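You operate a simulated robot arm through the tools that you are given. There is no shell and no other tool.

Carry out the task below with a simulated two-armed robot. There is one attempt and no reset: what you move stays moved.

Task
Swap the drive's grey plug for the orange one.
Fine: hold the drive with one hand while the other pulls and pushes at its socket; the grey plug goes into the white socket of the plug rest.
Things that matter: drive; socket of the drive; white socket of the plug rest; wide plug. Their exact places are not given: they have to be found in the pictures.

Only the result counts: the job must be done as asked and must still hold three seconds after the hand-in. Knocking over, shifting, dropping, spilling or breaking anything else fails it.

Robot
Two 6-joint arms with two-finger grippers on one trunk, on a base that drives. Base frame: it is fixed to the floor where the robot stands at the start and does not move with it; the origin is under the middle of the robot, x ahead of it, y to its left, z up. Units: m, degrees, N and s.
The left shoulder is at the start at [0.06, 0.143, 0.85], the right one opposite. With the tool pointing down near the work surface each hand reaches from about 0.32 to 0.72 m from the robot's upright axis, wherever it stands, measured 20 degrees to its own side. Places, roughly: socket of the drive [0.5, -0.2, 0.8]; white socket of the plug rest [0.6, -0.6, 0.7]. Payload 2.45 kg a hand.
The tool frame of a hand sits at the grasp point between the pads (the TCP): z along the fingers, y along the line on which they close. The tips reach 0.026 m beyond it. The gripper opens to 0.096 m. The gripper's body begins 0.069 m behind the TCP.
Orientation is that of the tool frame in the base frame, as a unit quaternion [x, y, z, w]. With the fingers straight down and closing along the base's y, the tool's x points along the base's -x, its y along +y and its z along -z.

Tools
- The arms move only by the tool send_rows. It takes "left_motion", "right_motion" or both (then of equal length, played together; a hand with none holds still); each is a list of rows, each a list of 6 numbers: the shift along the tool's x, y, z in m, then the turn, a rotation vector about the tool's x, y, z in degrees. In form: [[dx, dy, dz, rx, ry, rz], ...]. A call has 1 to 20 rows; each row shifts and turns the commanded pose from where the row before left it, along the tool's axes as they then stand. "left_jaw" and "right_jaw" are, for a hand that has rows, the opening, from 0 (shut) to 1 (fully open), set as the call begins (left out, the last holds). Rows are played at 5 a second. More than 0.05 m and 8.6 degrees between two rows, or a gripper value outside its range, and nothing of the call is played. A pose out of reach is approached as far as the arm can. The call stops where the force on the tool passes 50 N (or 10 N more than at its start, if that is more) or the arm is blocked; 0.2 s more then pass. Each finger halts on what it meets, pressing with about 23 N; the grip force reading is that of the motor and also rises with nothing between the fingers. The clock runs only during rows and for 0.2 s after the last one: add rows that do not move to give the fingers time. The reply holds the time, the measured pose of the TCP, the force on the tool along the base axes, the opening and the grip force, in the units named above and with some noise, with the torque about the TCP (base axes, N m) and any sound that the robot's microphone picked up, and new pictures: "views" is both (left out), scene, wrist or none (wrist: the cameras of the hands that moved).
- Cameras (640 x 400 px; columns grow to the right, rows downward): "scene" is now at [0.1187, -0.0438, 1.4411]; the picture's right is [-0.60, -0.80, 0.00], its down [-0.66, 0.50, -0.56] and it looks along [0.45, -0.34, -0.83] (base axes); focal length 292 px, centre (320, 200). "left" rides on the left gripper at [0.082, -0.003, -0.098] in its tool frame; the picture's right is [0.04, 1.00, 0.00], its down [-0.73, 0.03, -0.68] and it looks along [-0.68, 0.03, 0.73] (tool axes); focal length 256 px, centre (320, 200). "right" rides on the right gripper at [0.081, 0.003, -0.098] in its tool frame; the picture's right is [-0.04, 1.00, 0.00], its down [-0.73, -0.03, -0.68] and it looks along [-0.68, -0.03, 0.73] (tool axes); focal length 256 px, centre (320, 200).
- slide_trunk(by): slides the trunk up (or, below 0, down) by that many m; the arms and the scene camera ride with it, the base frame stays. It gives what a move gives, with no picture.
- steer(legs): drives the robot by 1 to 6 legs, each [ahead, turn to the left] in m and degrees, along the robot's own axes; the way and the turn of a leg run together, so that a leg with both is an arc; at most 1.5 m and 180 degrees a leg. The arms and the cameras ride along, it lands a little off, and it stops where it bumps. It gives what a move gives, and a new picture of the scene camera.
- aim_head(pan, tilt): turns the head with the scene camera to pan (to the left, within 86 degrees either way) and tilt (down, from -29 to 69), counted from straight ahead of the robot. It gives what a move gives, and a new picture of the scene camera.
- probe_pixels(camera, pixels): for up to 12 pixels [column, row] of the newest picture of that camera ("zoom" is the newest enlarged one), the place [x, y, z] in the base frame of the surface seen there, good to about 0.002 m. The clock stands still meanwhile.
- zoom(camera, box): a new picture of the part [left, top, right, bottom] of that camera's present view, enlarged. The clock stands still meanwhile.
- close_job(): hands the job in; it is judged then, once.

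Open the grippers and draw the arms clear of the work before you hand the job in, unless the task says otherwise.

The tools are called after "Request:" as a command line: name --argument value ..., lists and objects as JSON in quotes. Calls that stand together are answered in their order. send_rows: Moves the arms, as the interface text tells. Its arguments: {"type":"object","properties":{"left_motion":{"type":"array","items":{"type":"array","items":{"type":"number"}}},"left_jaw":{"type":"number"},"right_motion":{"type":"array","items":{"type":"array","items":{"type":"number"}}},"right_jaw":{"type":"number"},"views":{"type":"string","enum":["both","scene","wrist","none"]}},"required":[]} The other tools are called the same way: slide_trunk (by) slides the trunk up or down; steer (legs) drives the base; aim_head (pan, tilt) turns the head that bears the scene camera; probe_pixels (camera, pixels) gives the place of the surface under pixels of a picture; zoom (camera, box) takes an enlarged picture of a part of a camera's view; close_job () hands the job in.

At the start:

```text
t: 0.0
left_ee_pos: [0.431, -0.0798, 1.058]
left_tool_rot: [-0.004, 1.0, -0.001, 0.0]
left_ft_force: [-0.4, -0.2, 0.3]
left_moment: [0.0, 0.02, 0.0]
left_opening: 0.0962
left_grip_force: 0.1
right_ee_pos: [0.3731, -0.3868, 1.0421]
right_tool_rot: [-0.003, 1.0, -0.001, 0.0]
right_ft_force: [-0.3, -0.1, 0.6]
right_moment: [-0.03, 0.0, 0.04]
right_opening: 0.096
right_grip_force: 0.1
trunk travel left (down, up): [-0.475, 0.115]
robot x, y, heading: [0.0018, -0.0018, 0.2]
head pan, tilt: [-36.8, 56.0]
```

scene: 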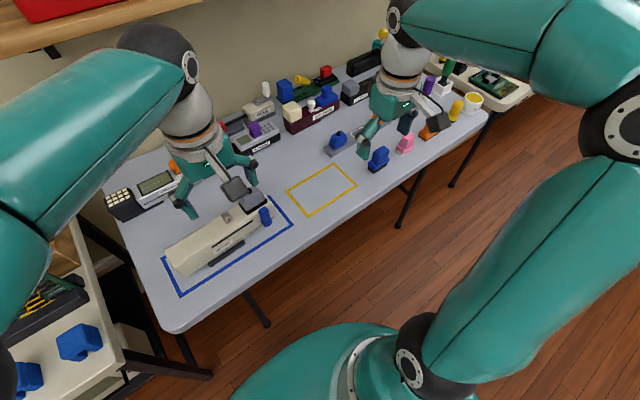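
right: 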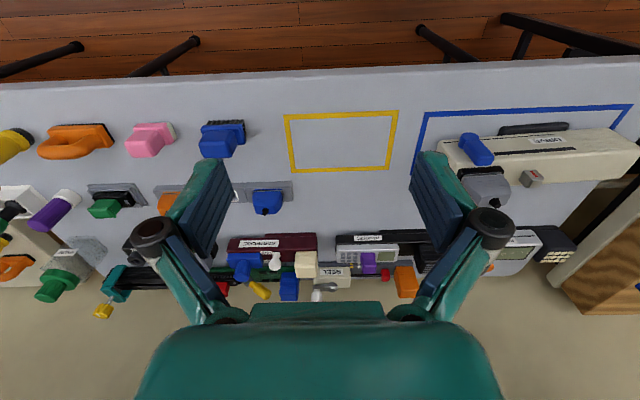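
left: 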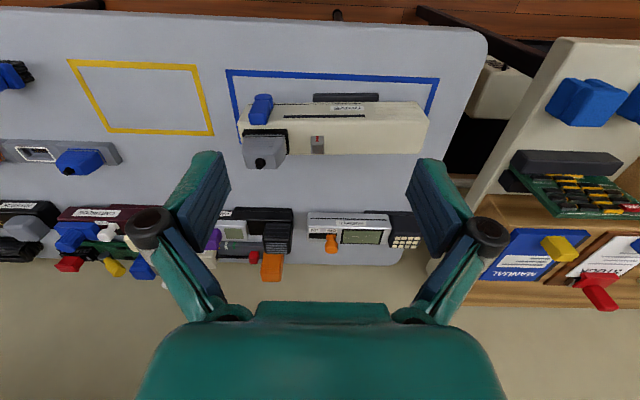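

The scene shows the drive (cream box near (215,240)) with a grey plug at its end, and a plug rest around (340,140). I'll zoom into the views to identify the sockets and the plugs.

Request:
zoom --camera "scene" --box '[100, 120, 340, 300]'

Request:
zoom --camera "right" --box '[0, 90, 320, 290]'

Request:
zoom --camera "left" --box '[200, 50, 460, 210]'

Request:
zoom --camera "scene" --box '[320, 40, 540, 190]'

```text
2.22 times, centred on (220, 210) of scene
```

zoom: 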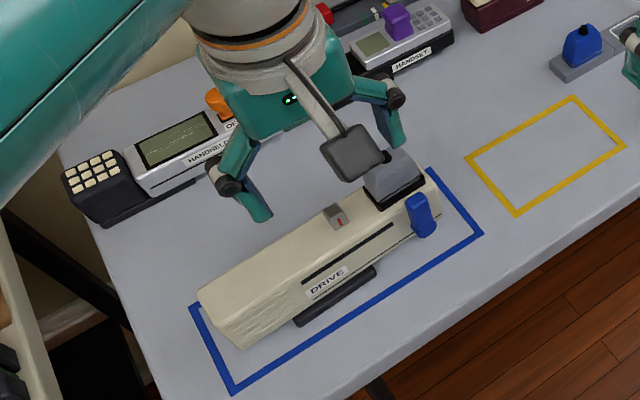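

```text
2.00 times, centred on (160, 190) of right
```

zoom: 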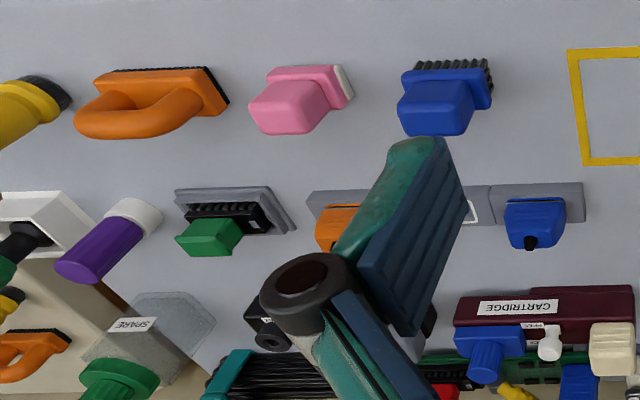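

```text
2.46 times, centred on (330, 130) of left
```

zoom: 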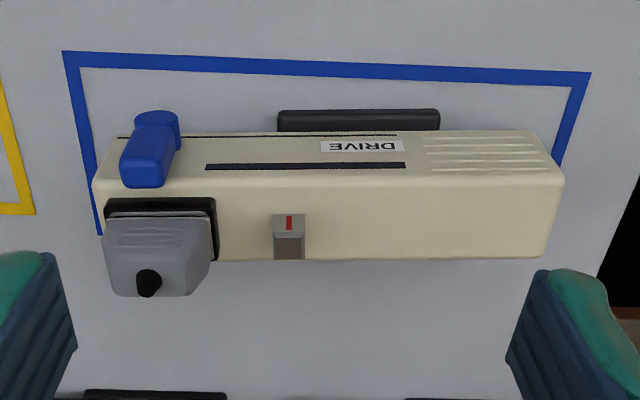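

```text
2.67 times, centred on (430, 115) of scene
```

zoom: 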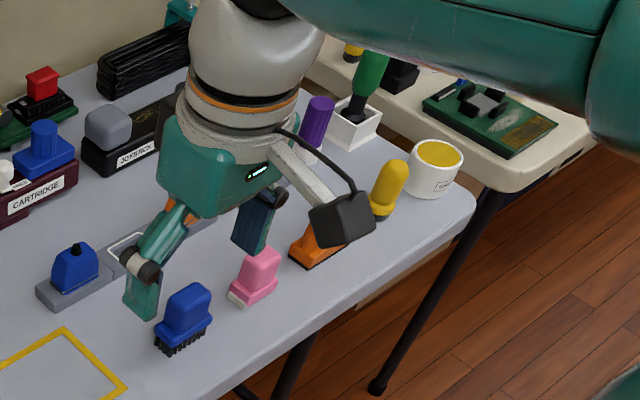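

I'll probe some key pixels: drive, grey plug, and the plug rest parts as seen in the right wrist view.

Request:
probe_pixels --camera "left" --pixels '[[261, 163], [245, 145], [285, 145], [244, 120], [423, 115], [317, 145], [262, 108], [345, 97], [420, 152], [100, 100], [36, 153], [85, 160]]'

Request:
probe_pixels --camera "right" --pixels '[[266, 200], [240, 190], [165, 203], [485, 180], [475, 148], [110, 208], [120, 193], [225, 140], [150, 140], [75, 140], [60, 205], [531, 178]]'

```text
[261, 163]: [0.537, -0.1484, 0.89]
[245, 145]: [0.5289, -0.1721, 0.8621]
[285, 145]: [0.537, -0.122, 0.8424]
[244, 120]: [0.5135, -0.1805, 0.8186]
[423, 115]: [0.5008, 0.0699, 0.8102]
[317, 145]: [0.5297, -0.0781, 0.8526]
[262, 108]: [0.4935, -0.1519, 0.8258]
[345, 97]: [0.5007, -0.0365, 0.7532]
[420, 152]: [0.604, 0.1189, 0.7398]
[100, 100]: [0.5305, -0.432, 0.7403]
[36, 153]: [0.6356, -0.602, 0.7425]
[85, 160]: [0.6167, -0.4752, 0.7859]
```

```text
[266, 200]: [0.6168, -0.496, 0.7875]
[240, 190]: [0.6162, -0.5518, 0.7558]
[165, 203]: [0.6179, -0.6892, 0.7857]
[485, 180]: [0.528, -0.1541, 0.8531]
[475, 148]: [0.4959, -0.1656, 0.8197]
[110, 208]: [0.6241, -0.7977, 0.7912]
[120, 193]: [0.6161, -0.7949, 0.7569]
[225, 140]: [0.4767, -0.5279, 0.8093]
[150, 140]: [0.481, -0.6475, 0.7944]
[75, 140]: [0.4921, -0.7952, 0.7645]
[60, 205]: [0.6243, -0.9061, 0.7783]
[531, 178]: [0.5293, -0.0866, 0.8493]
```

The rest lies at about y −0.5 to −0.8, x 0.62 (table z 0.74), too far for the right hand from here. I'll first aim the head at the rest for a better look and check the table's edge.

Request:
aim_head --pan -50 --tilt 45

```text
t: 0.8
left_ee_pos: [0.4315, -0.0787, 1.0589]
left_tool_rot: [-0.003, 1.0, 0.0, 0.0]
left_ft_force: [-0.5, 0.7, -0.2]
left_moment: [0.02, -0.01, 0.04]
left_opening: 0.0959
left_grip_force: 0.0
right_ee_pos: [0.3727, -0.3868, 1.0445]
right_tool_rot: [-0.004, 1.0, 0.0, -0.001]
right_ft_force: [-0.2, -0.5, -0.5]
right_moment: [-0.04, 0.0, 0.0]
right_opening: 0.096
right_grip_force: 0.0
trunk travel left (down, up): [-0.475, 0.115]
robot x, y, heading: [-0.0014, -0.0062, 0.2]
head pan, tilt: [-50.0, 45.0]
```

scene: 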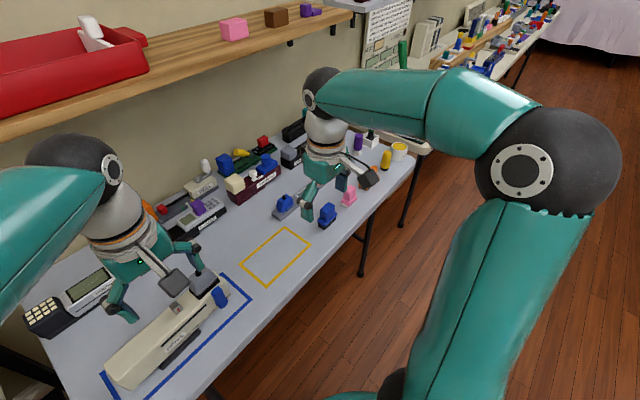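

Let me probe the shelf's edge, the table's front edge and the side benches to plan a safe drive.

Request:
probe_pixels --camera "scene" --pixels '[[100, 108], [200, 68], [300, 40], [300, 275], [380, 205], [420, 155], [280, 305], [410, 150], [440, 300], [330, 170], [235, 30], [560, 300]]'

```text
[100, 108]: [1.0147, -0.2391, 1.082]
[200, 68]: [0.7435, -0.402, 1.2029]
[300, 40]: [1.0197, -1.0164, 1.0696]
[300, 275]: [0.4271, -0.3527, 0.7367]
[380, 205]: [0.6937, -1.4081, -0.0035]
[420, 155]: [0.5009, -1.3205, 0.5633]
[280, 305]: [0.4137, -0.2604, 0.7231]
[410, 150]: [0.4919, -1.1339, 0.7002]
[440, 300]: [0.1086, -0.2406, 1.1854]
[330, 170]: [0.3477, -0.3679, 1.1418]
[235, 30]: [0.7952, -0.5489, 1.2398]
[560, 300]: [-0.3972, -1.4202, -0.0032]
```

The table's front edge is at x≈0.42 and the shelf is at z≈1.2 beyond x≈0.74, so the sweep is free. I'll shift the robot about 0.35 m to its right (turn, drive, turn back) so that both the drive and the rest come within reach.

Request:
steer --legs '[[0, -90], [0.35, 0], [0, 90]]'

```text
t: 4.3
left_ee_pos: [0.0848, -0.4385, 1.0622]
left_tool_rot: [0.562, 0.827, -0.004, -0.002]
left_ft_force: [0.0, -0.6, -0.2]
left_moment: [0.02, 0.02, 0.04]
left_opening: 0.0959
left_grip_force: 0.1
right_ee_pos: [-0.2331, -0.4871, 1.0429]
right_tool_rot: [0.569, 0.822, 0.0, -0.001]
right_ft_force: [0.0, 0.1, -1.8]
right_moment: [0.01, -0.02, 0.0]
right_opening: 0.096
right_grip_force: 0.0
trunk travel left (down, up): [-0.475, 0.115]
robot x, y, heading: [0.0455, 0.0122, -71.6]
head pan, tilt: [-50.0, 45.0]
stopped in leg 1: the robot was blocked; the commanded pose is now the measured one
```

scene: 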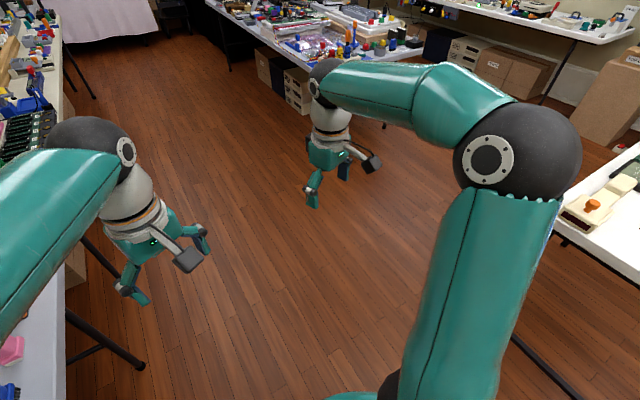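

It was blocked at heading −71.6°. I'll look around to see what it hit: first to the robot's right/back.

Request:
aim_head --pan -86 --tilt 60

Request:
aim_head --pan 80 --tilt 60

```text
t: 5.3
left_ee_pos: [0.0855, -0.4376, 1.0631]
left_tool_rot: [0.563, 0.827, -0.003, -0.002]
left_ft_force: [0.1, -0.9, -0.4]
left_moment: [0.02, 0.0, -0.04]
left_opening: 0.0959
left_grip_force: 0.0
right_ee_pos: [-0.2321, -0.4853, 1.0441]
right_tool_rot: [0.57, 0.821, 0.0, 0.0]
right_ft_force: [0.3, -0.1, 0.0]
right_moment: [0.03, 0.0, -0.02]
right_opening: 0.0962
right_grip_force: 0.2
trunk travel left (down, up): [-0.475, 0.115]
robot x, y, heading: [0.0465, 0.0154, -71.6]
head pan, tilt: [-85.9, 60.0]
```

scene: 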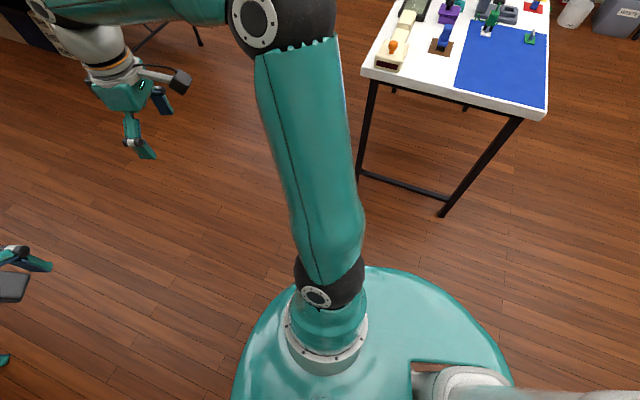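

```text
t: 7.9
left_ee_pos: [0.0856, -0.4367, 1.0615]
left_tool_rot: [0.563, 0.826, -0.005, -0.003]
left_ft_force: [-0.3, 0.6, 0.7]
left_moment: [-0.04, -0.04, 0.0]
left_opening: 0.096
left_grip_force: 0.1
right_ee_pos: [-0.2324, -0.4858, 1.0458]
right_tool_rot: [0.57, 0.822, 0.0, -0.001]
right_ft_force: [-0.1, -0.1, 0.4]
right_moment: [-0.02, 0.04, 0.0]
right_opening: 0.096
right_grip_force: 0.2
trunk travel left (down, up): [-0.475, 0.115]
robot x, y, heading: [0.0419, 0.0154, -71.6]
head pan, tilt: [80.0, 60.0]
```

scene: 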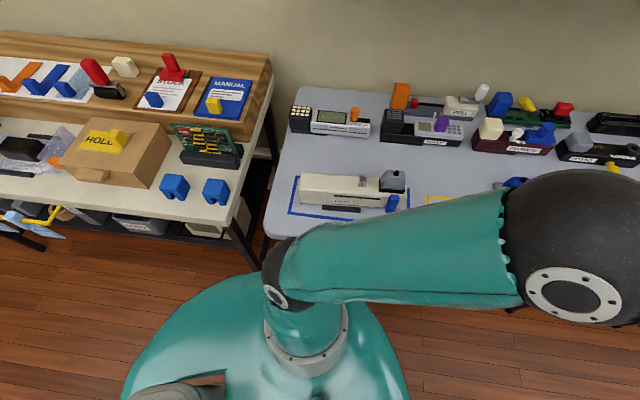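

I'll probe the base disc's rim and the surrounding things in this view to find what blocks.

Request:
probe_pixels --camera "scene" --pixels '[[200, 290], [150, 350], [390, 340], [350, 295], [270, 235], [480, 320], [590, 290], [265, 250], [400, 215], [560, 200], [400, 310], [125, 400]]'

Request:
zoom --camera "scene" --box '[200, 150, 460, 320]'

```text
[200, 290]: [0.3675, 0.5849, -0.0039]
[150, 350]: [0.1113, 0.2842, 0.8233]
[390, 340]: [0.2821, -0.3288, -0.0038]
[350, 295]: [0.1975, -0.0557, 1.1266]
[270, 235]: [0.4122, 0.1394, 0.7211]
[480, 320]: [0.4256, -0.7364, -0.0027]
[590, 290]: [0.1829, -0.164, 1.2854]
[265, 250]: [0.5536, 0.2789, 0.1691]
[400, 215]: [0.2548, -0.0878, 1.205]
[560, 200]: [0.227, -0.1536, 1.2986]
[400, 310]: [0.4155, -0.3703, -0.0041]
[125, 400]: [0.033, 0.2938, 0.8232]
```

```text
2.35 times, centred on (330, 235) of scene
```

zoom: 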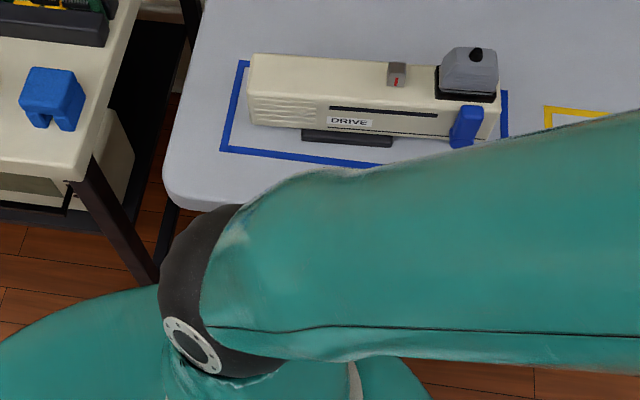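

The disc at z≈0.82 is the robot's own shoulder plate with r≈0.28. I'll look down to both sides with maximum tilt to find the contact.

Request:
aim_head --pan 86 --tilt 40

Request:
aim_head --pan 40 --tilt 69

Request:
aim_head --pan -30 --tilt 69

```text
t: 8.7
left_ee_pos: [0.0842, -0.4385, 1.0635]
left_tool_rot: [0.563, 0.826, -0.005, -0.002]
left_ft_force: [-0.6, -0.2, 0.0]
left_moment: [0.0, -0.01, -0.01]
left_opening: 0.0961
left_grip_force: 0.2
right_ee_pos: [-0.2328, -0.486, 1.0453]
right_tool_rot: [0.57, 0.822, 0.0, 0.0]
right_ft_force: [-0.4, -0.2, -0.3]
right_moment: [0.0, -0.03, -0.03]
right_opening: 0.0962
right_grip_force: 0.0
trunk travel left (down, up): [-0.475, 0.115]
robot x, y, heading: [0.0422, 0.0162, -71.8]
head pan, tilt: [85.9, 40.0]
```

scene: 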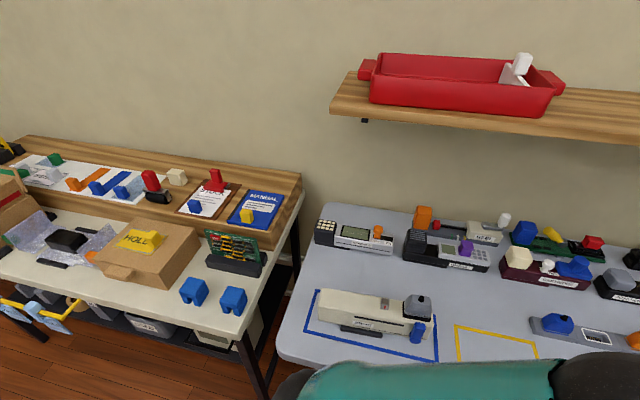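

```text
t: 9.8
left_ee_pos: [0.0859, -0.438, 1.0629]
left_tool_rot: [0.563, 0.826, -0.004, -0.002]
left_ft_force: [1.0, 0.5, 0.6]
left_moment: [0.0, 0.01, -0.03]
left_opening: 0.0957
left_grip_force: 0.2
right_ee_pos: [-0.2315, -0.4853, 1.0443]
right_tool_rot: [0.57, 0.822, 0.001, 0.0]
right_ft_force: [0.0, -0.1, -0.2]
right_moment: [-0.04, 0.04, -0.03]
right_opening: 0.0961
right_grip_force: 0.1
trunk travel left (down, up): [-0.475, 0.115]
robot x, y, heading: [0.0437, 0.0167, -71.3]
head pan, tilt: [40.0, 68.8]
```

scene: 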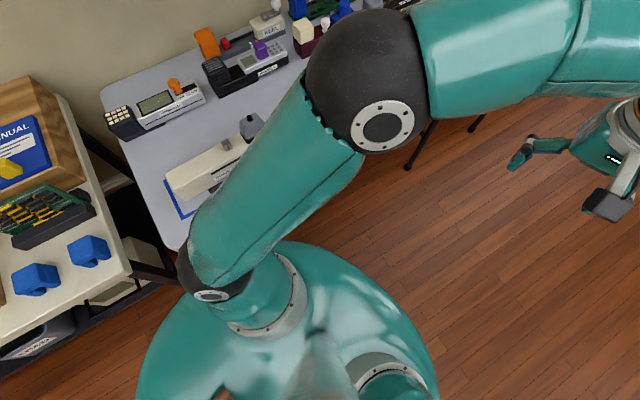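

```text
t: 11.2
left_ee_pos: [0.085, -0.437, 1.0638]
left_tool_rot: [0.563, 0.826, -0.004, -0.002]
left_ft_force: [0.3, 0.1, 0.6]
left_moment: [-0.01, -0.01, -0.02]
left_opening: 0.0961
left_grip_force: 0.0
right_ee_pos: [-0.2316, -0.4841, 1.0445]
right_tool_rot: [0.57, 0.822, -0.001, 0.0]
right_ft_force: [-0.8, -0.4, -0.2]
right_moment: [0.0, -0.02, 0.01]
right_opening: 0.0961
right_grip_force: 0.1
trunk travel left (down, up): [-0.475, 0.115]
robot x, y, heading: [0.0455, 0.0143, -71.7]
head pan, tilt: [-30.0, 68.8]
```

scene: 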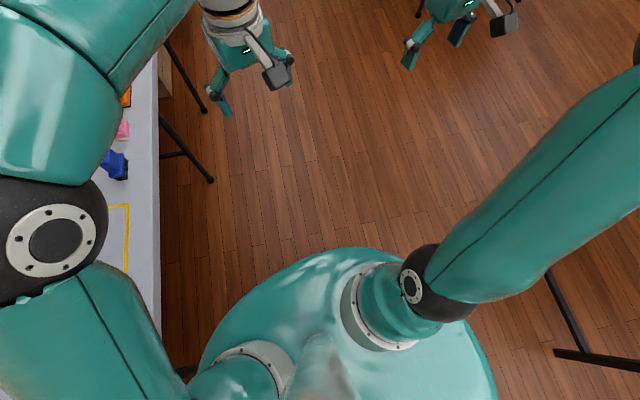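

Nothing obvious in front or right. I'll go back the way I came (known free) to heading ≈0 and look left to see what could have touched.

Request:
steer --legs '[[0, 71]]'

Request:
aim_head --pan 86 --tilt 55

Request:
aim_head --pan -86 --tilt 55

```text
t: 14.9
left_ee_pos: [0.4851, -0.1082, 1.0656]
left_tool_rot: [-0.002, 1.0, -0.006, 0.003]
left_ft_force: [-0.6, -0.1, 0.4]
left_moment: [-0.07, 0.04, -0.01]
left_opening: 0.096
left_grip_force: 0.1
right_ee_pos: [0.414, -0.4196, 1.0461]
right_tool_rot: [0.006, 1.0, -0.002, 0.001]
right_ft_force: [-0.3, -0.3, 0.7]
right_moment: [-0.06, -0.06, 0.02]
right_opening: 0.0958
right_grip_force: 0.0
trunk travel left (down, up): [-0.475, 0.115]
robot x, y, heading: [0.0445, -0.029, -2.2]
head pan, tilt: [-30.0, 68.8]
stopped in leg 1: the robot was blocked; the commanded pose is now the measured one
```

scene: 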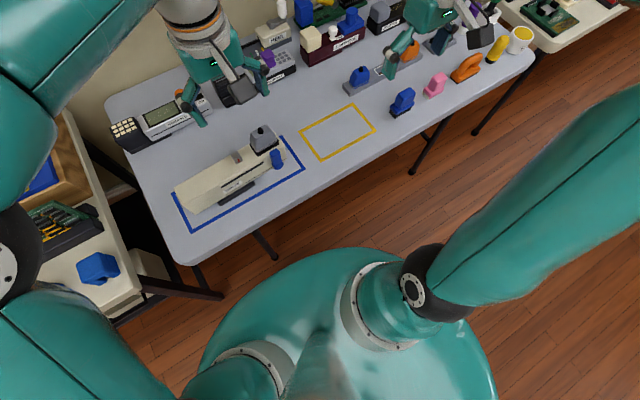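

```text
t: 16.9
left_ee_pos: [0.4847, -0.1112, 1.0638]
left_tool_rot: [-0.001, 1.0, -0.004, 0.001]
left_ft_force: [0.1, 0.1, 0.5]
left_moment: [0.02, -0.03, 0.0]
left_opening: 0.0958
left_grip_force: 0.1
right_ee_pos: [0.4149, -0.4237, 1.0457]
right_tool_rot: [0.007, 1.0, 0.0, 0.0]
right_ft_force: [-0.6, 0.2, 0.4]
right_moment: [0.0, 0.01, -0.02]
right_opening: 0.0959
right_grip_force: 0.0
trunk travel left (down, up): [-0.475, 0.115]
robot x, y, heading: [0.0429, -0.0309, -2.5]
head pan, tilt: [85.9, 55.0]
```

scene: 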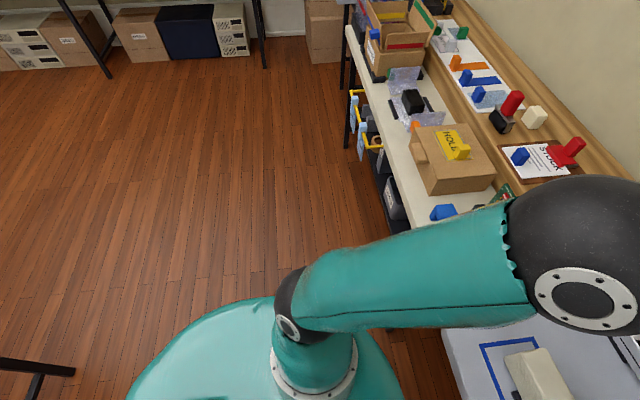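

```text
t: 19.4
left_ee_pos: [0.4845, -0.1103, 1.0653]
left_tool_rot: [-0.002, 1.0, -0.004, 0.001]
left_ft_force: [0.9, 0.0, -0.6]
left_moment: [-0.03, 0.01, -0.01]
left_opening: 0.096
left_grip_force: 0.0
right_ee_pos: [0.415, -0.4237, 1.0458]
right_tool_rot: [0.007, 1.0, 0.0, 0.0]
right_ft_force: [0.5, -0.1, -0.2]
right_moment: [0.06, -0.01, 0.03]
right_opening: 0.096
right_grip_force: 0.1
trunk travel left (down, up): [-0.475, 0.115]
robot x, y, heading: [0.0422, -0.0325, -2.1]
head pan, tilt: [-85.9, 55.0]
```

scene: 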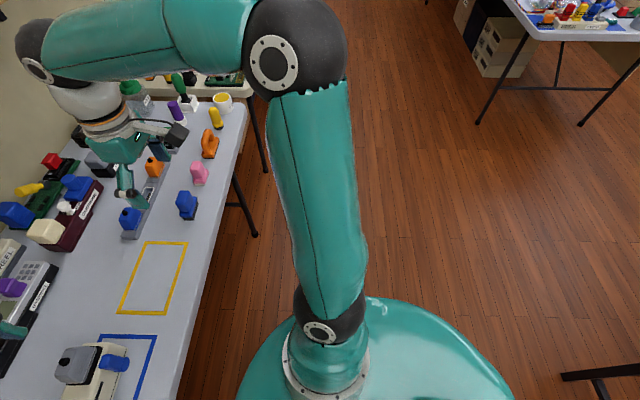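

There's a dark table leg right behind the robot at (600,375). I'll probe it and nearby floor points.

Request:
probe_pixels --camera "scene" --pixels '[[600, 371], [630, 368], [605, 395], [565, 376], [500, 380], [430, 310], [520, 250], [255, 232], [265, 170], [480, 120], [210, 290], [470, 340]]'

Request:
zoom --camera "scene" --box '[440, 280, 640, 400]'

```text
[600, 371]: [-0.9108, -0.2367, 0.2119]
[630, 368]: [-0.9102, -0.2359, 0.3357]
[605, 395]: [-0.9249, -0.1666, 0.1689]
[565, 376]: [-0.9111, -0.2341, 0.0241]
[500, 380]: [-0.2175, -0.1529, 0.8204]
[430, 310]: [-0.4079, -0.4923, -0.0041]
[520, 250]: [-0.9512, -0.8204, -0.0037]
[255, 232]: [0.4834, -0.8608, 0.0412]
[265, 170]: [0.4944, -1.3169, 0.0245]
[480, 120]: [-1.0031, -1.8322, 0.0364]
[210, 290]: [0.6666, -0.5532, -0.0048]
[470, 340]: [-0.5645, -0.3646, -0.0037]
```

```text
3.20 times, centred on (540, 340) of scene
```

zoom: 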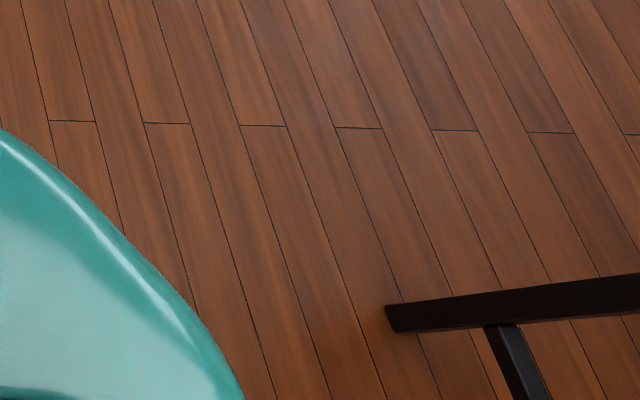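

The rear table is 0.9 m back, so it isn't the cause. The floor base may be wider than the disc and touch the front table's legs, so I'll look at the floor ahead.

Request:
aim_head --pan 0 --tilt 69

```text
t: 21.1
left_ee_pos: [0.4852, -0.111, 1.0645]
left_tool_rot: [-0.002, 1.0, -0.004, 0.001]
left_ft_force: [-0.1, -0.2, -0.2]
left_moment: [0.0, 0.01, 0.0]
left_opening: 0.0961
left_grip_force: 0.1
right_ee_pos: [0.4155, -0.4228, 1.0454]
right_tool_rot: [0.007, 1.0, -0.001, 0.0]
right_ft_force: [0.8, 0.4, -0.5]
right_moment: [0.03, -0.01, 0.01]
right_opening: 0.096
right_grip_force: 0.1
trunk travel left (down, up): [-0.475, 0.115]
robot x, y, heading: [0.0476, -0.0304, -2.4]
head pan, tilt: [0.0, 68.8]
```

scene: 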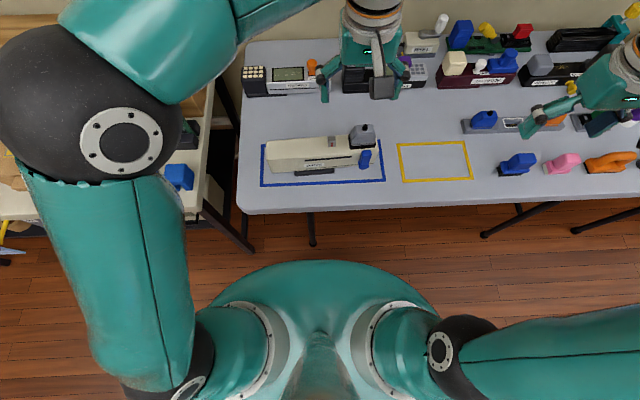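

Request:
probe_pixels --camera "scene" --pixels '[[312, 243], [250, 248], [485, 236], [575, 231], [245, 230], [320, 258], [215, 200], [310, 212], [240, 205], [208, 210], [225, 225], [400, 240]]'

Request:
zoom --camera "scene" --box '[180, 180, 500, 280]'

```text
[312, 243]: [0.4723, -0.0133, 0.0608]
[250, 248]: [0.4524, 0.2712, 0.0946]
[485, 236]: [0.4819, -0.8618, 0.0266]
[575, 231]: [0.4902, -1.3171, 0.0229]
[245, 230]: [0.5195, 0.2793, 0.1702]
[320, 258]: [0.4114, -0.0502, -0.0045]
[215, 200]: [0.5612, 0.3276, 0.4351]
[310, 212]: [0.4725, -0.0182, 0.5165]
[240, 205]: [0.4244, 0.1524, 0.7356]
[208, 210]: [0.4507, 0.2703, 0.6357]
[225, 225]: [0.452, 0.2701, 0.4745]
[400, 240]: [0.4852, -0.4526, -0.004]
```

```text
2.00 times, centred on (340, 230) of scene
```

zoom: 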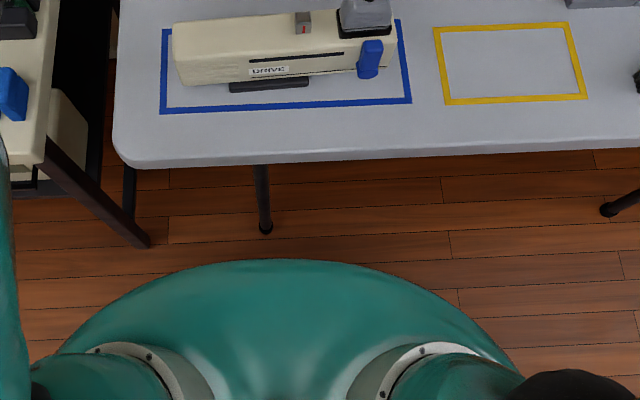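

The table's front leg is at [0.47,−0.01], which the base corner likely touched. I'll back off 0.2 m first, then turn −60°, drive 0.4 m, and turn back.

Request:
steer --legs '[[-0.22, 0], [0, -58], [0.4, 0], [0, 60]]'

```text
t: 25.8
left_ee_pos: [-0.0069, -0.4401, 1.0596]
left_tool_rot: [0.481, 0.877, 0.0, -0.002]
left_ft_force: [-0.8, 0.5, 0.1]
left_moment: [0.0, -0.03, -0.02]
left_opening: 0.096
left_grip_force: 0.1
right_ee_pos: [-0.3087, -0.5466, 1.0454]
right_tool_rot: [0.487, 0.873, 0.001, 0.0]
right_ft_force: [-0.2, 0.8, -0.1]
right_moment: [-0.01, -0.03, 0.03]
right_opening: 0.0961
right_grip_force: 0.1
trunk travel left (down, up): [-0.475, 0.115]
robot x, y, heading: [-0.1448, -0.0061, -60.1]
head pan, tilt: [0.0, 68.8]
stopped in leg 2: the robot was blocked; the commanded pose is now the measured one
```

scene: 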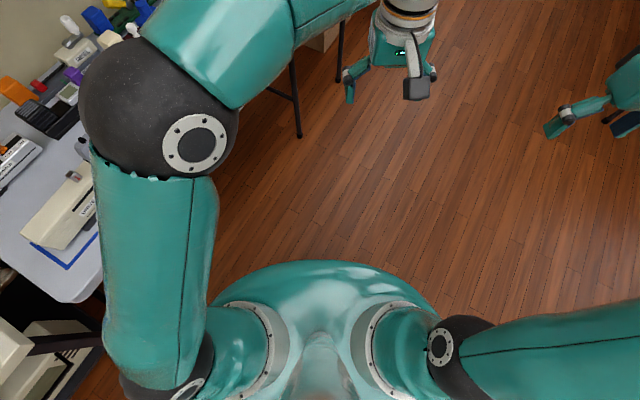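

It practically reached −60° although it reports blocked; surroundings look free. I'll drive ahead in this heading and see.

Request:
steer --legs '[[0.38, 0]]'

```text
t: 28.3
left_ee_pos: [0.1875, -0.7699, 1.0606]
left_tool_rot: [0.48, 0.877, -0.001, -0.003]
left_ft_force: [-0.3, -0.9, 0.6]
left_moment: [0.05, -0.01, -0.01]
left_opening: 0.096
left_grip_force: 0.1
right_ee_pos: [-0.1143, -0.8795, 1.0457]
right_tool_rot: [0.486, 0.874, 0.0, -0.001]
right_ft_force: [1.2, -0.3, -0.3]
right_moment: [0.05, 0.04, 0.01]
right_opening: 0.0962
right_grip_force: 0.1
trunk travel left (down, up): [-0.475, 0.115]
robot x, y, heading: [0.05, -0.3337, -59.6]
head pan, tilt: [0.0, 68.8]
```

scene: 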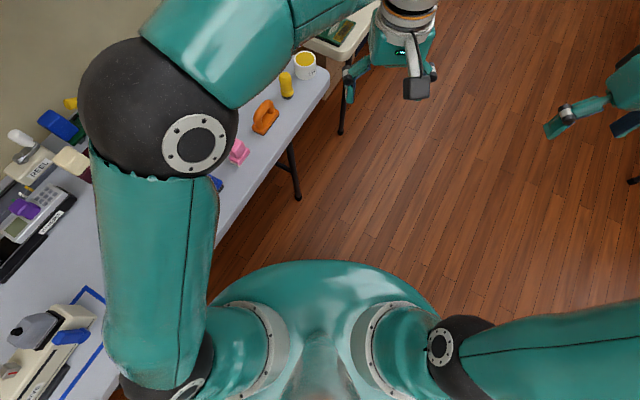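

The straight drive was fine: the robot is at [0.05,−0.334], heading −59.6°. Now I turn back to heading 0 in two smaller legs.

Request:
steer --legs '[[0, 30], [0, 29.6]]'

```text
t: 32.1
left_ee_pos: [0.4956, -0.4381, 1.0634]
left_tool_rot: [-0.015, 1.0, -0.003, -0.002]
left_ft_force: [-0.1, 0.8, -1.4]
left_moment: [-0.07, -0.01, 0.01]
left_opening: 0.0959
left_grip_force: 0.1
right_ee_pos: [0.4351, -0.7529, 1.0485]
right_tool_rot: [-0.007, 1.0, -0.002, -0.001]
right_ft_force: [-0.2, 0.2, 0.1]
right_moment: [-0.07, -0.04, 0.02]
right_opening: 0.096
right_grip_force: 0.1
trunk travel left (down, up): [-0.475, 0.115]
robot x, y, heading: [0.0541, -0.3718, -1.2]
head pan, tilt: [0.0, 68.8]
stopped in leg 2: the robot was blocked; the commanded pose is now the measured one
```

scene: 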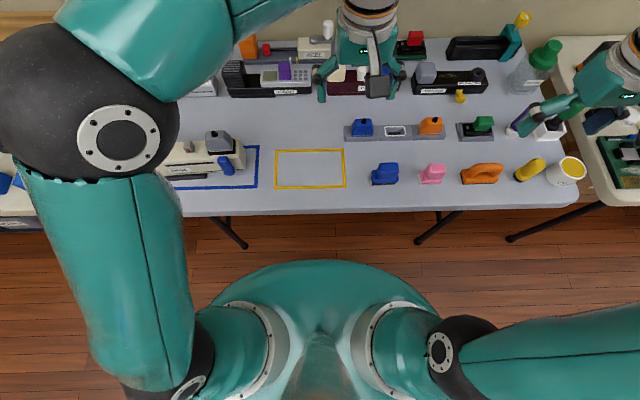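

Now the robot stands at [0.054,−0.372], heading −1.2°. The plug rest shows at (395,130): blue plug, white socket, orange plug; I'll zoom in on the rest and the drive.

Request:
zoom --camera "scene" --box '[330, 100, 510, 200]'

Request:
zoom --camera "scene" --box '[150, 110, 290, 200]'

Request:
zoom --camera "right" --box '[180, 50, 640, 280]'

Request:
zoom --camera "left" --box '[0, 50, 640, 280]'

```text
3.56 times, centred on (420, 150) of scene
```

zoom: 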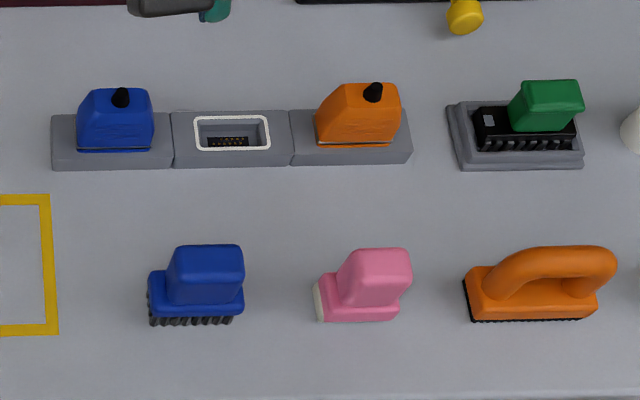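

```text
4.44 times, centred on (220, 155) of scene
```

zoom: 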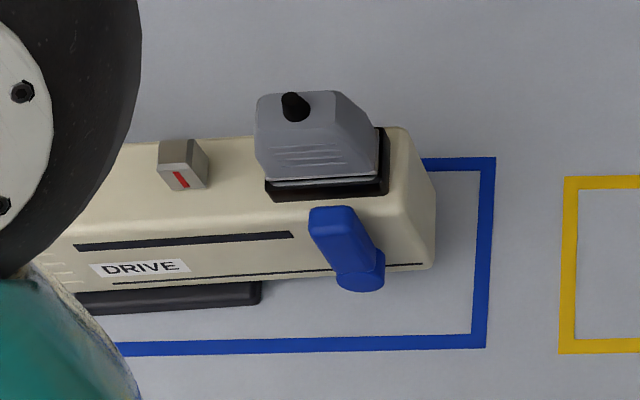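

```text
1.39 times, centred on (410, 165) of right
```

zoom: 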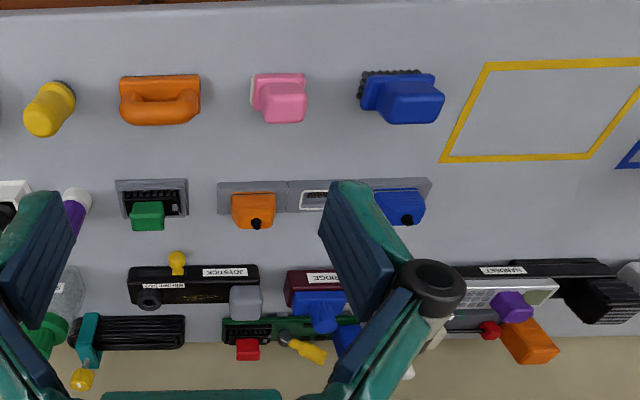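

```text
1.00 times, centred on (320, 165) of left (not enlarged: the box is as wide or as high as the picture)
```

zoom: 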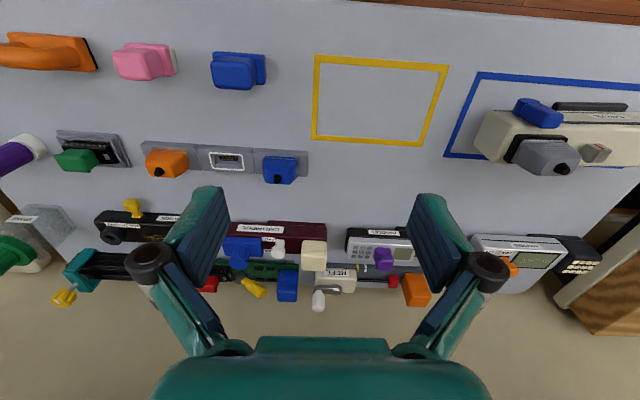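

The rest is clear: blue plug, white-rimmed socket, orange plug; the drive has the grey plug on top. I'll zoom closer from the scene camera and probe geometry.

Request:
zoom --camera "scene" --box '[335, 105, 455, 155]'

Request:
zoom --camera "left" --box '[130, 130, 320, 200]'

```text
5.33 times, centred on (395, 130) of scene
```

zoom: 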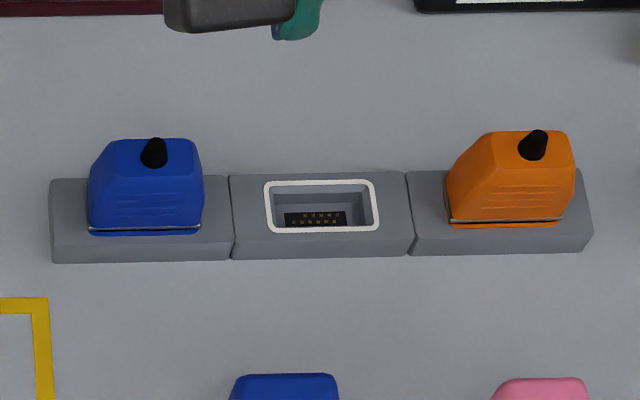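

```text
3.37 times, centred on (225, 165) of left
```

zoom: 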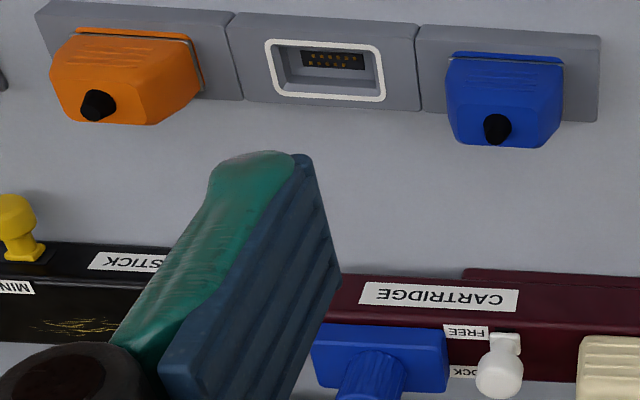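

The orange plug is a bit wider than the blue one, so it's the "wide plug". I'll probe the socket rim corners and the plug edges in this zoom.

Request:
probe_pixels --camera "zoom" --pixels '[[267, 45], [377, 50], [383, 98], [279, 92], [330, 60], [240, 30], [240, 95], [97, 100], [80, 31], [190, 40], [497, 125], [120, 120]]'

Request:
zoom --camera "scene" --box '[335, 105, 455, 155]'

```text
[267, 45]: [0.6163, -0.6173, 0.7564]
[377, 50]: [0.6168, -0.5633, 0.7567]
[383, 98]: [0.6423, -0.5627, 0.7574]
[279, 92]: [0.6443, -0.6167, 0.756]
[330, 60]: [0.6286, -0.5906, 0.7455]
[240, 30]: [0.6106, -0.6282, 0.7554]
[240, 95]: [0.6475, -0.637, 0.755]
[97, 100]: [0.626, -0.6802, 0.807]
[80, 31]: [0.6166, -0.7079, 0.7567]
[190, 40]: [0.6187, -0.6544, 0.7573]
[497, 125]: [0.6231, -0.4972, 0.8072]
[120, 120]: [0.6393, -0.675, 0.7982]
```

```text
5.33 times, centred on (395, 130) of scene
```

zoom: 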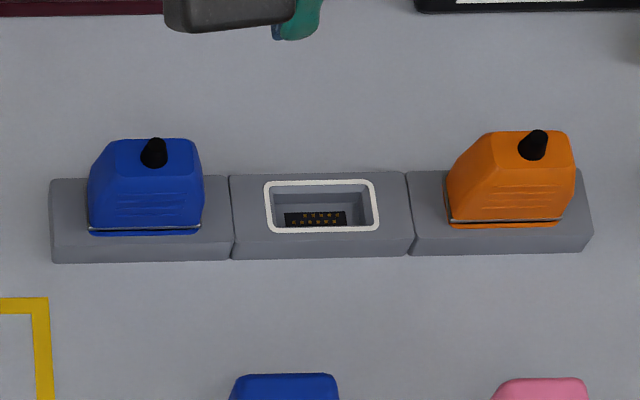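

Rim spans about y −0.617…−0.563, x 0.616…0.643, top z 0.757. I'll cross-check from the scene zoom.

Request:
probe_pixels --camera "zoom" --pixels '[[268, 184], [374, 183], [376, 229], [271, 230], [448, 220], [560, 222], [52, 260], [580, 250], [90, 230], [200, 230], [532, 150], [590, 235]]'

Request:
zoom --camera "scene" --box '[160, 120, 270, 190]'

```text
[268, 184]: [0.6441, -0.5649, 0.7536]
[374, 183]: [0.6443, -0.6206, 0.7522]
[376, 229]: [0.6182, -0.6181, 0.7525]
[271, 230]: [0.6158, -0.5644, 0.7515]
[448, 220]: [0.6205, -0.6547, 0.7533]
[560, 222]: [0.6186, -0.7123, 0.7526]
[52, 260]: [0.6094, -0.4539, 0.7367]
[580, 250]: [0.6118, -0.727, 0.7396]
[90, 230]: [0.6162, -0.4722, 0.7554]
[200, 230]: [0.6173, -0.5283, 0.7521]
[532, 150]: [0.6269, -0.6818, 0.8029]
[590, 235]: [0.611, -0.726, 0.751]
```

```text
5.71 times, centred on (215, 155) of scene
```

zoom: 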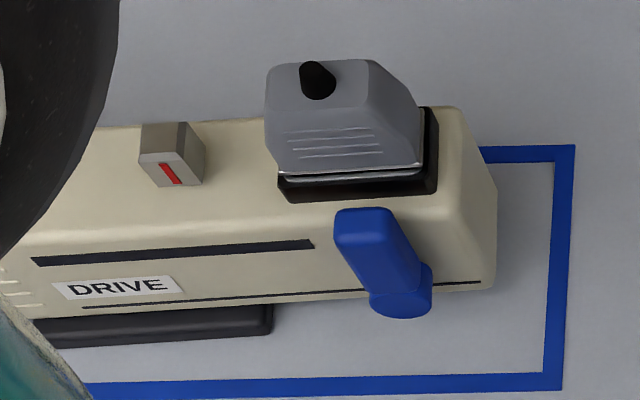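

Socket center is ≈[0.630,−0.591,0.755]. Next I probe the drive's edges and the grey plug in this zoom.

Request:
probe_pixels --camera "zoom" --pixels '[[318, 75], [280, 165], [418, 170], [290, 200], [436, 185], [432, 112], [270, 70], [365, 70], [490, 280], [455, 115], [130, 135], [380, 230]]'

Request:
probe_pixels --camera "left" --pixels '[[480, 145], [490, 112], [520, 155], [545, 150], [565, 168], [580, 155], [515, 138], [563, 140], [620, 150], [600, 160], [630, 115], [598, 143]]'

```text
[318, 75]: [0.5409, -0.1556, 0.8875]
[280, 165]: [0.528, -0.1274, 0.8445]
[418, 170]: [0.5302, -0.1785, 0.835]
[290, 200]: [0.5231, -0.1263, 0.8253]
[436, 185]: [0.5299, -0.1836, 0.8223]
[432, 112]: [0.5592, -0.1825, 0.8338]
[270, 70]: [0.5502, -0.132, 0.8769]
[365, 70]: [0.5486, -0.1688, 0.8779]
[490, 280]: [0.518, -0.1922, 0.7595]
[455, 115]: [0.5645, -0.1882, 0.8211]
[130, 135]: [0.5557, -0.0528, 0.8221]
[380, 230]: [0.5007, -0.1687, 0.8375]
```

```text
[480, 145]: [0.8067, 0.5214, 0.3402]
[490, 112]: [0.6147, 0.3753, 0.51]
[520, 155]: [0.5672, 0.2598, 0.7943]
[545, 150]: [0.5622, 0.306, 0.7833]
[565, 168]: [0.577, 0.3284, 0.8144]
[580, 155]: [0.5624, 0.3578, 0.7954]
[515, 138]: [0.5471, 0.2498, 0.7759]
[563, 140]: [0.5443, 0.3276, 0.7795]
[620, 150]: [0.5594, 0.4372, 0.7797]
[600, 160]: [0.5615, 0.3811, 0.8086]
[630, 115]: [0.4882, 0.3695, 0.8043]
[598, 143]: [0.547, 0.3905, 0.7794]
```

The drive top is at z≈0.822, the grey plug spans y −0.127…−0.179 with its top at 0.878, and the drive is yawed a few degrees. I turn the left hand 85° about its vertical so that it can grip the drive's width, staying high.

Request:
send_rows --left_motion '[[0, 0, 0, 0, 0, 8.5], [0, 0, 0, 0, 0, 8.5], [0, 0, 0, 0, 0, 8.5], [0, 0, 0, 0, 0, 8.5], [0, 0, 0, 0, 0, 8.5], [0, 0, 0, 0, 0, 8.5], [0, 0, 0, 0, 0, 8.5], [0, 0, 0, 0, 0, 8.5], [0, 0, 0, 0, 0, 8.5], [0, 0, 0, 0, 0, 8.5]]' --left_jaw 1 --views "both"

```text
t: 34.3
left_ee_pos: [0.4964, -0.4426, 1.0624]
left_tool_rot: [0.665, 0.747, -0.003, 0.0]
left_ft_force: [-0.1, -0.1, -0.5]
left_moment: [-0.01, -0.01, -0.02]
left_opening: 0.0957
left_grip_force: 0.1
right_ee_pos: [0.4356, -0.7551, 1.0476]
right_tool_rot: [-0.007, 1.0, 0.0, 0.0]
right_ft_force: [0.3, -0.2, -0.4]
right_moment: [0.01, -0.02, 0.01]
right_opening: 0.0961
right_grip_force: 0.1
trunk travel left (down, up): [-0.475, 0.115]
robot x, y, heading: [0.0524, -0.3762, -1.1]
head pan, tilt: [0.0, 68.8]
```

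scene: 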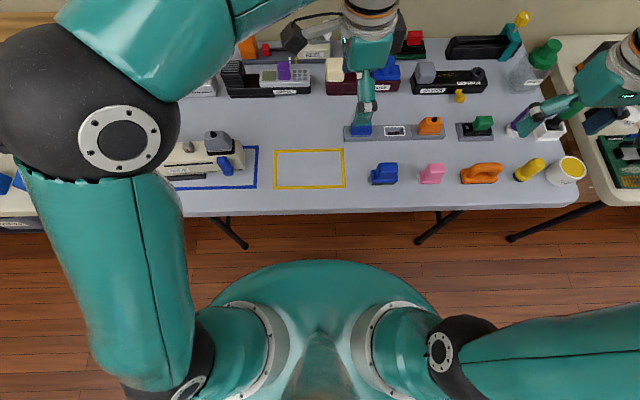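
left: 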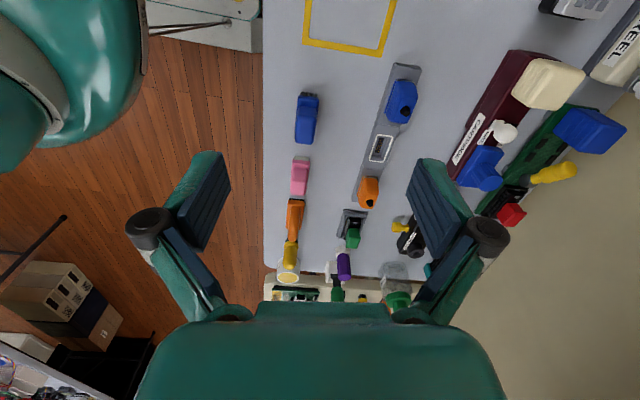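

The left hand has turned (tool x now points to +y). I now move it at height over the drive's left part near [0.54, 0.03].

Request:
send_rows --left_motion '[[0.0464, 0.0098, 0, 0, 0, 0], [0.0464, 0.0098, 0, 0, 0, 0], [0.0464, 0.0098, 0, 0, 0, 0], [0.0464, 0.0098, 0, 0, 0, 0], [0.0464, 0.0098, 0, 0, 0, 0], [0.0464, 0.0098, 0, 0, 0, 0], [0.0464, 0.0098, 0, 0, 0, 0], [0.0464, 0.0098, 0, 0, 0, 0], [0.0464, 0.0098, 0, 0, 0, 0], [0.0464, 0.0098, 0, 0, 0, 0]]' --views "both"

```text
t: 36.5
left_ee_pos: [0.5404, 0.0318, 1.0583]
left_tool_rot: [0.665, 0.747, -0.004, 0.001]
left_ft_force: [0.0, 0.8, 0.1]
left_moment: [-0.05, 0.01, 0.01]
left_opening: 0.096
left_grip_force: 0.0
right_ee_pos: [0.4352, -0.7552, 1.0475]
right_tool_rot: [-0.008, 1.0, -0.001, 0.0]
right_ft_force: [0.1, -0.2, 0.3]
right_moment: [0.0, 0.05, 0.03]
right_opening: 0.0957
right_grip_force: 0.0
trunk travel left (down, up): [-0.475, 0.115]
robot x, y, heading: [0.052, -0.3767, -1.0]
head pan, tilt: [0.0, 68.8]
```

scene: 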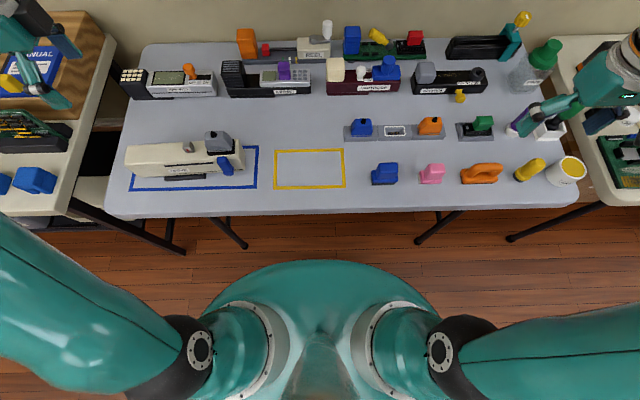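
left: 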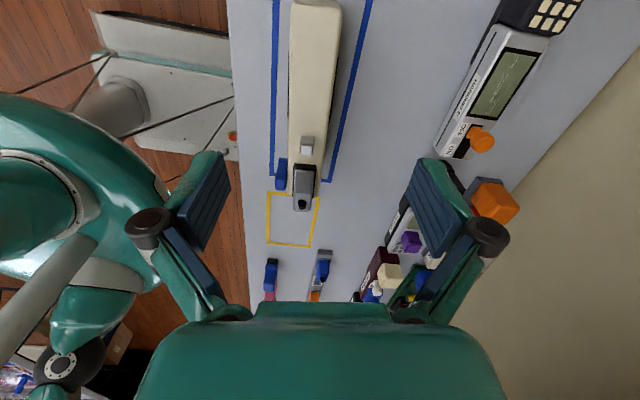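

The drive is now fully visible. I'll zoom in on it from both cameras to measure its edges and yaw.

Request:
zoom --camera "scene" --box '[110, 110, 270, 210]'

Request:
probe_pixels --camera "zoom" --pixels '[[70, 155], [500, 120], [64, 205], [90, 257], [300, 195], [180, 150], [180, 205], [180, 235], [330, 243], [300, 268], [225, 283], [530, 230]]'

Request:
zoom --camera "left" --box '[230, 0, 400, 220]'

```text
4.00 times, centred on (190, 160) of scene
```

zoom: 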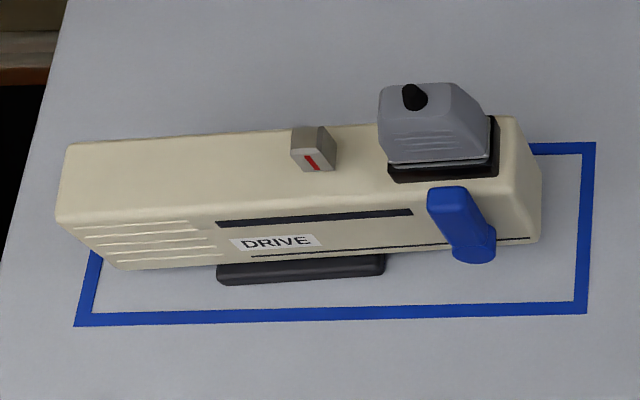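

```text
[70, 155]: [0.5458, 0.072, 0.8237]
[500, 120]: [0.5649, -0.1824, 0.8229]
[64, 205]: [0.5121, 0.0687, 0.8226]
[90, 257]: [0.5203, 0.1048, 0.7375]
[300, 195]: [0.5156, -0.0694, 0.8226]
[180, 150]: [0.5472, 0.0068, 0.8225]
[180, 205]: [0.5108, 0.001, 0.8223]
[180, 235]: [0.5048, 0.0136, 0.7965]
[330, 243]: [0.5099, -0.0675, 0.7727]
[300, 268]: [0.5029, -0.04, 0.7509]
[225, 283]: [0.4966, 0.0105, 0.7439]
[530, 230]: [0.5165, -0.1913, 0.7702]
```

```text
1.82 times, centred on (315, 110) of left
```

zoom: 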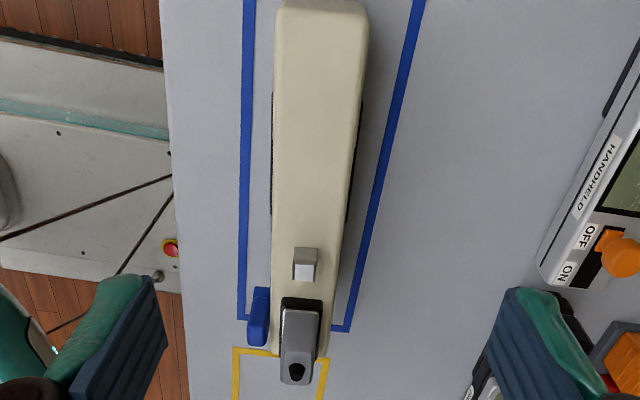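

The drive has dark bars low on both sides. I'll probe the drive's top edges in the left zoom for its yaw and width.

Request:
probe_pixels --camera "zoom" --pixels '[[280, 20], [276, 100], [273, 200], [272, 290], [366, 40], [358, 100], [347, 200], [336, 290], [310, 5], [271, 150], [352, 200], [298, 370]]'

Request:
zoom --camera "left" --box '[270, 130, 350, 220]'

```text
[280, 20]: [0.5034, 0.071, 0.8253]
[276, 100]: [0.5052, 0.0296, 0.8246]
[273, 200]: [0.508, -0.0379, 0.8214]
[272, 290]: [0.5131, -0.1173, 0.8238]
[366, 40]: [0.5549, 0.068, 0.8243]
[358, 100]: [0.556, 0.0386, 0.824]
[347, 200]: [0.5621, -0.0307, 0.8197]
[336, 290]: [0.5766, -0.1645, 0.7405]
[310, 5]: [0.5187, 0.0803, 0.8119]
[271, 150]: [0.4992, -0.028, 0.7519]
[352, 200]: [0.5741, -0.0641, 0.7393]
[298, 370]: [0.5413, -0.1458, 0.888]
```

```text
4.44 times, centred on (310, 175) of left
```

zoom: 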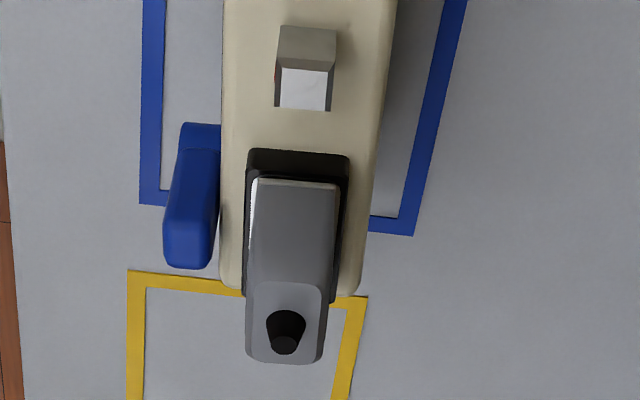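

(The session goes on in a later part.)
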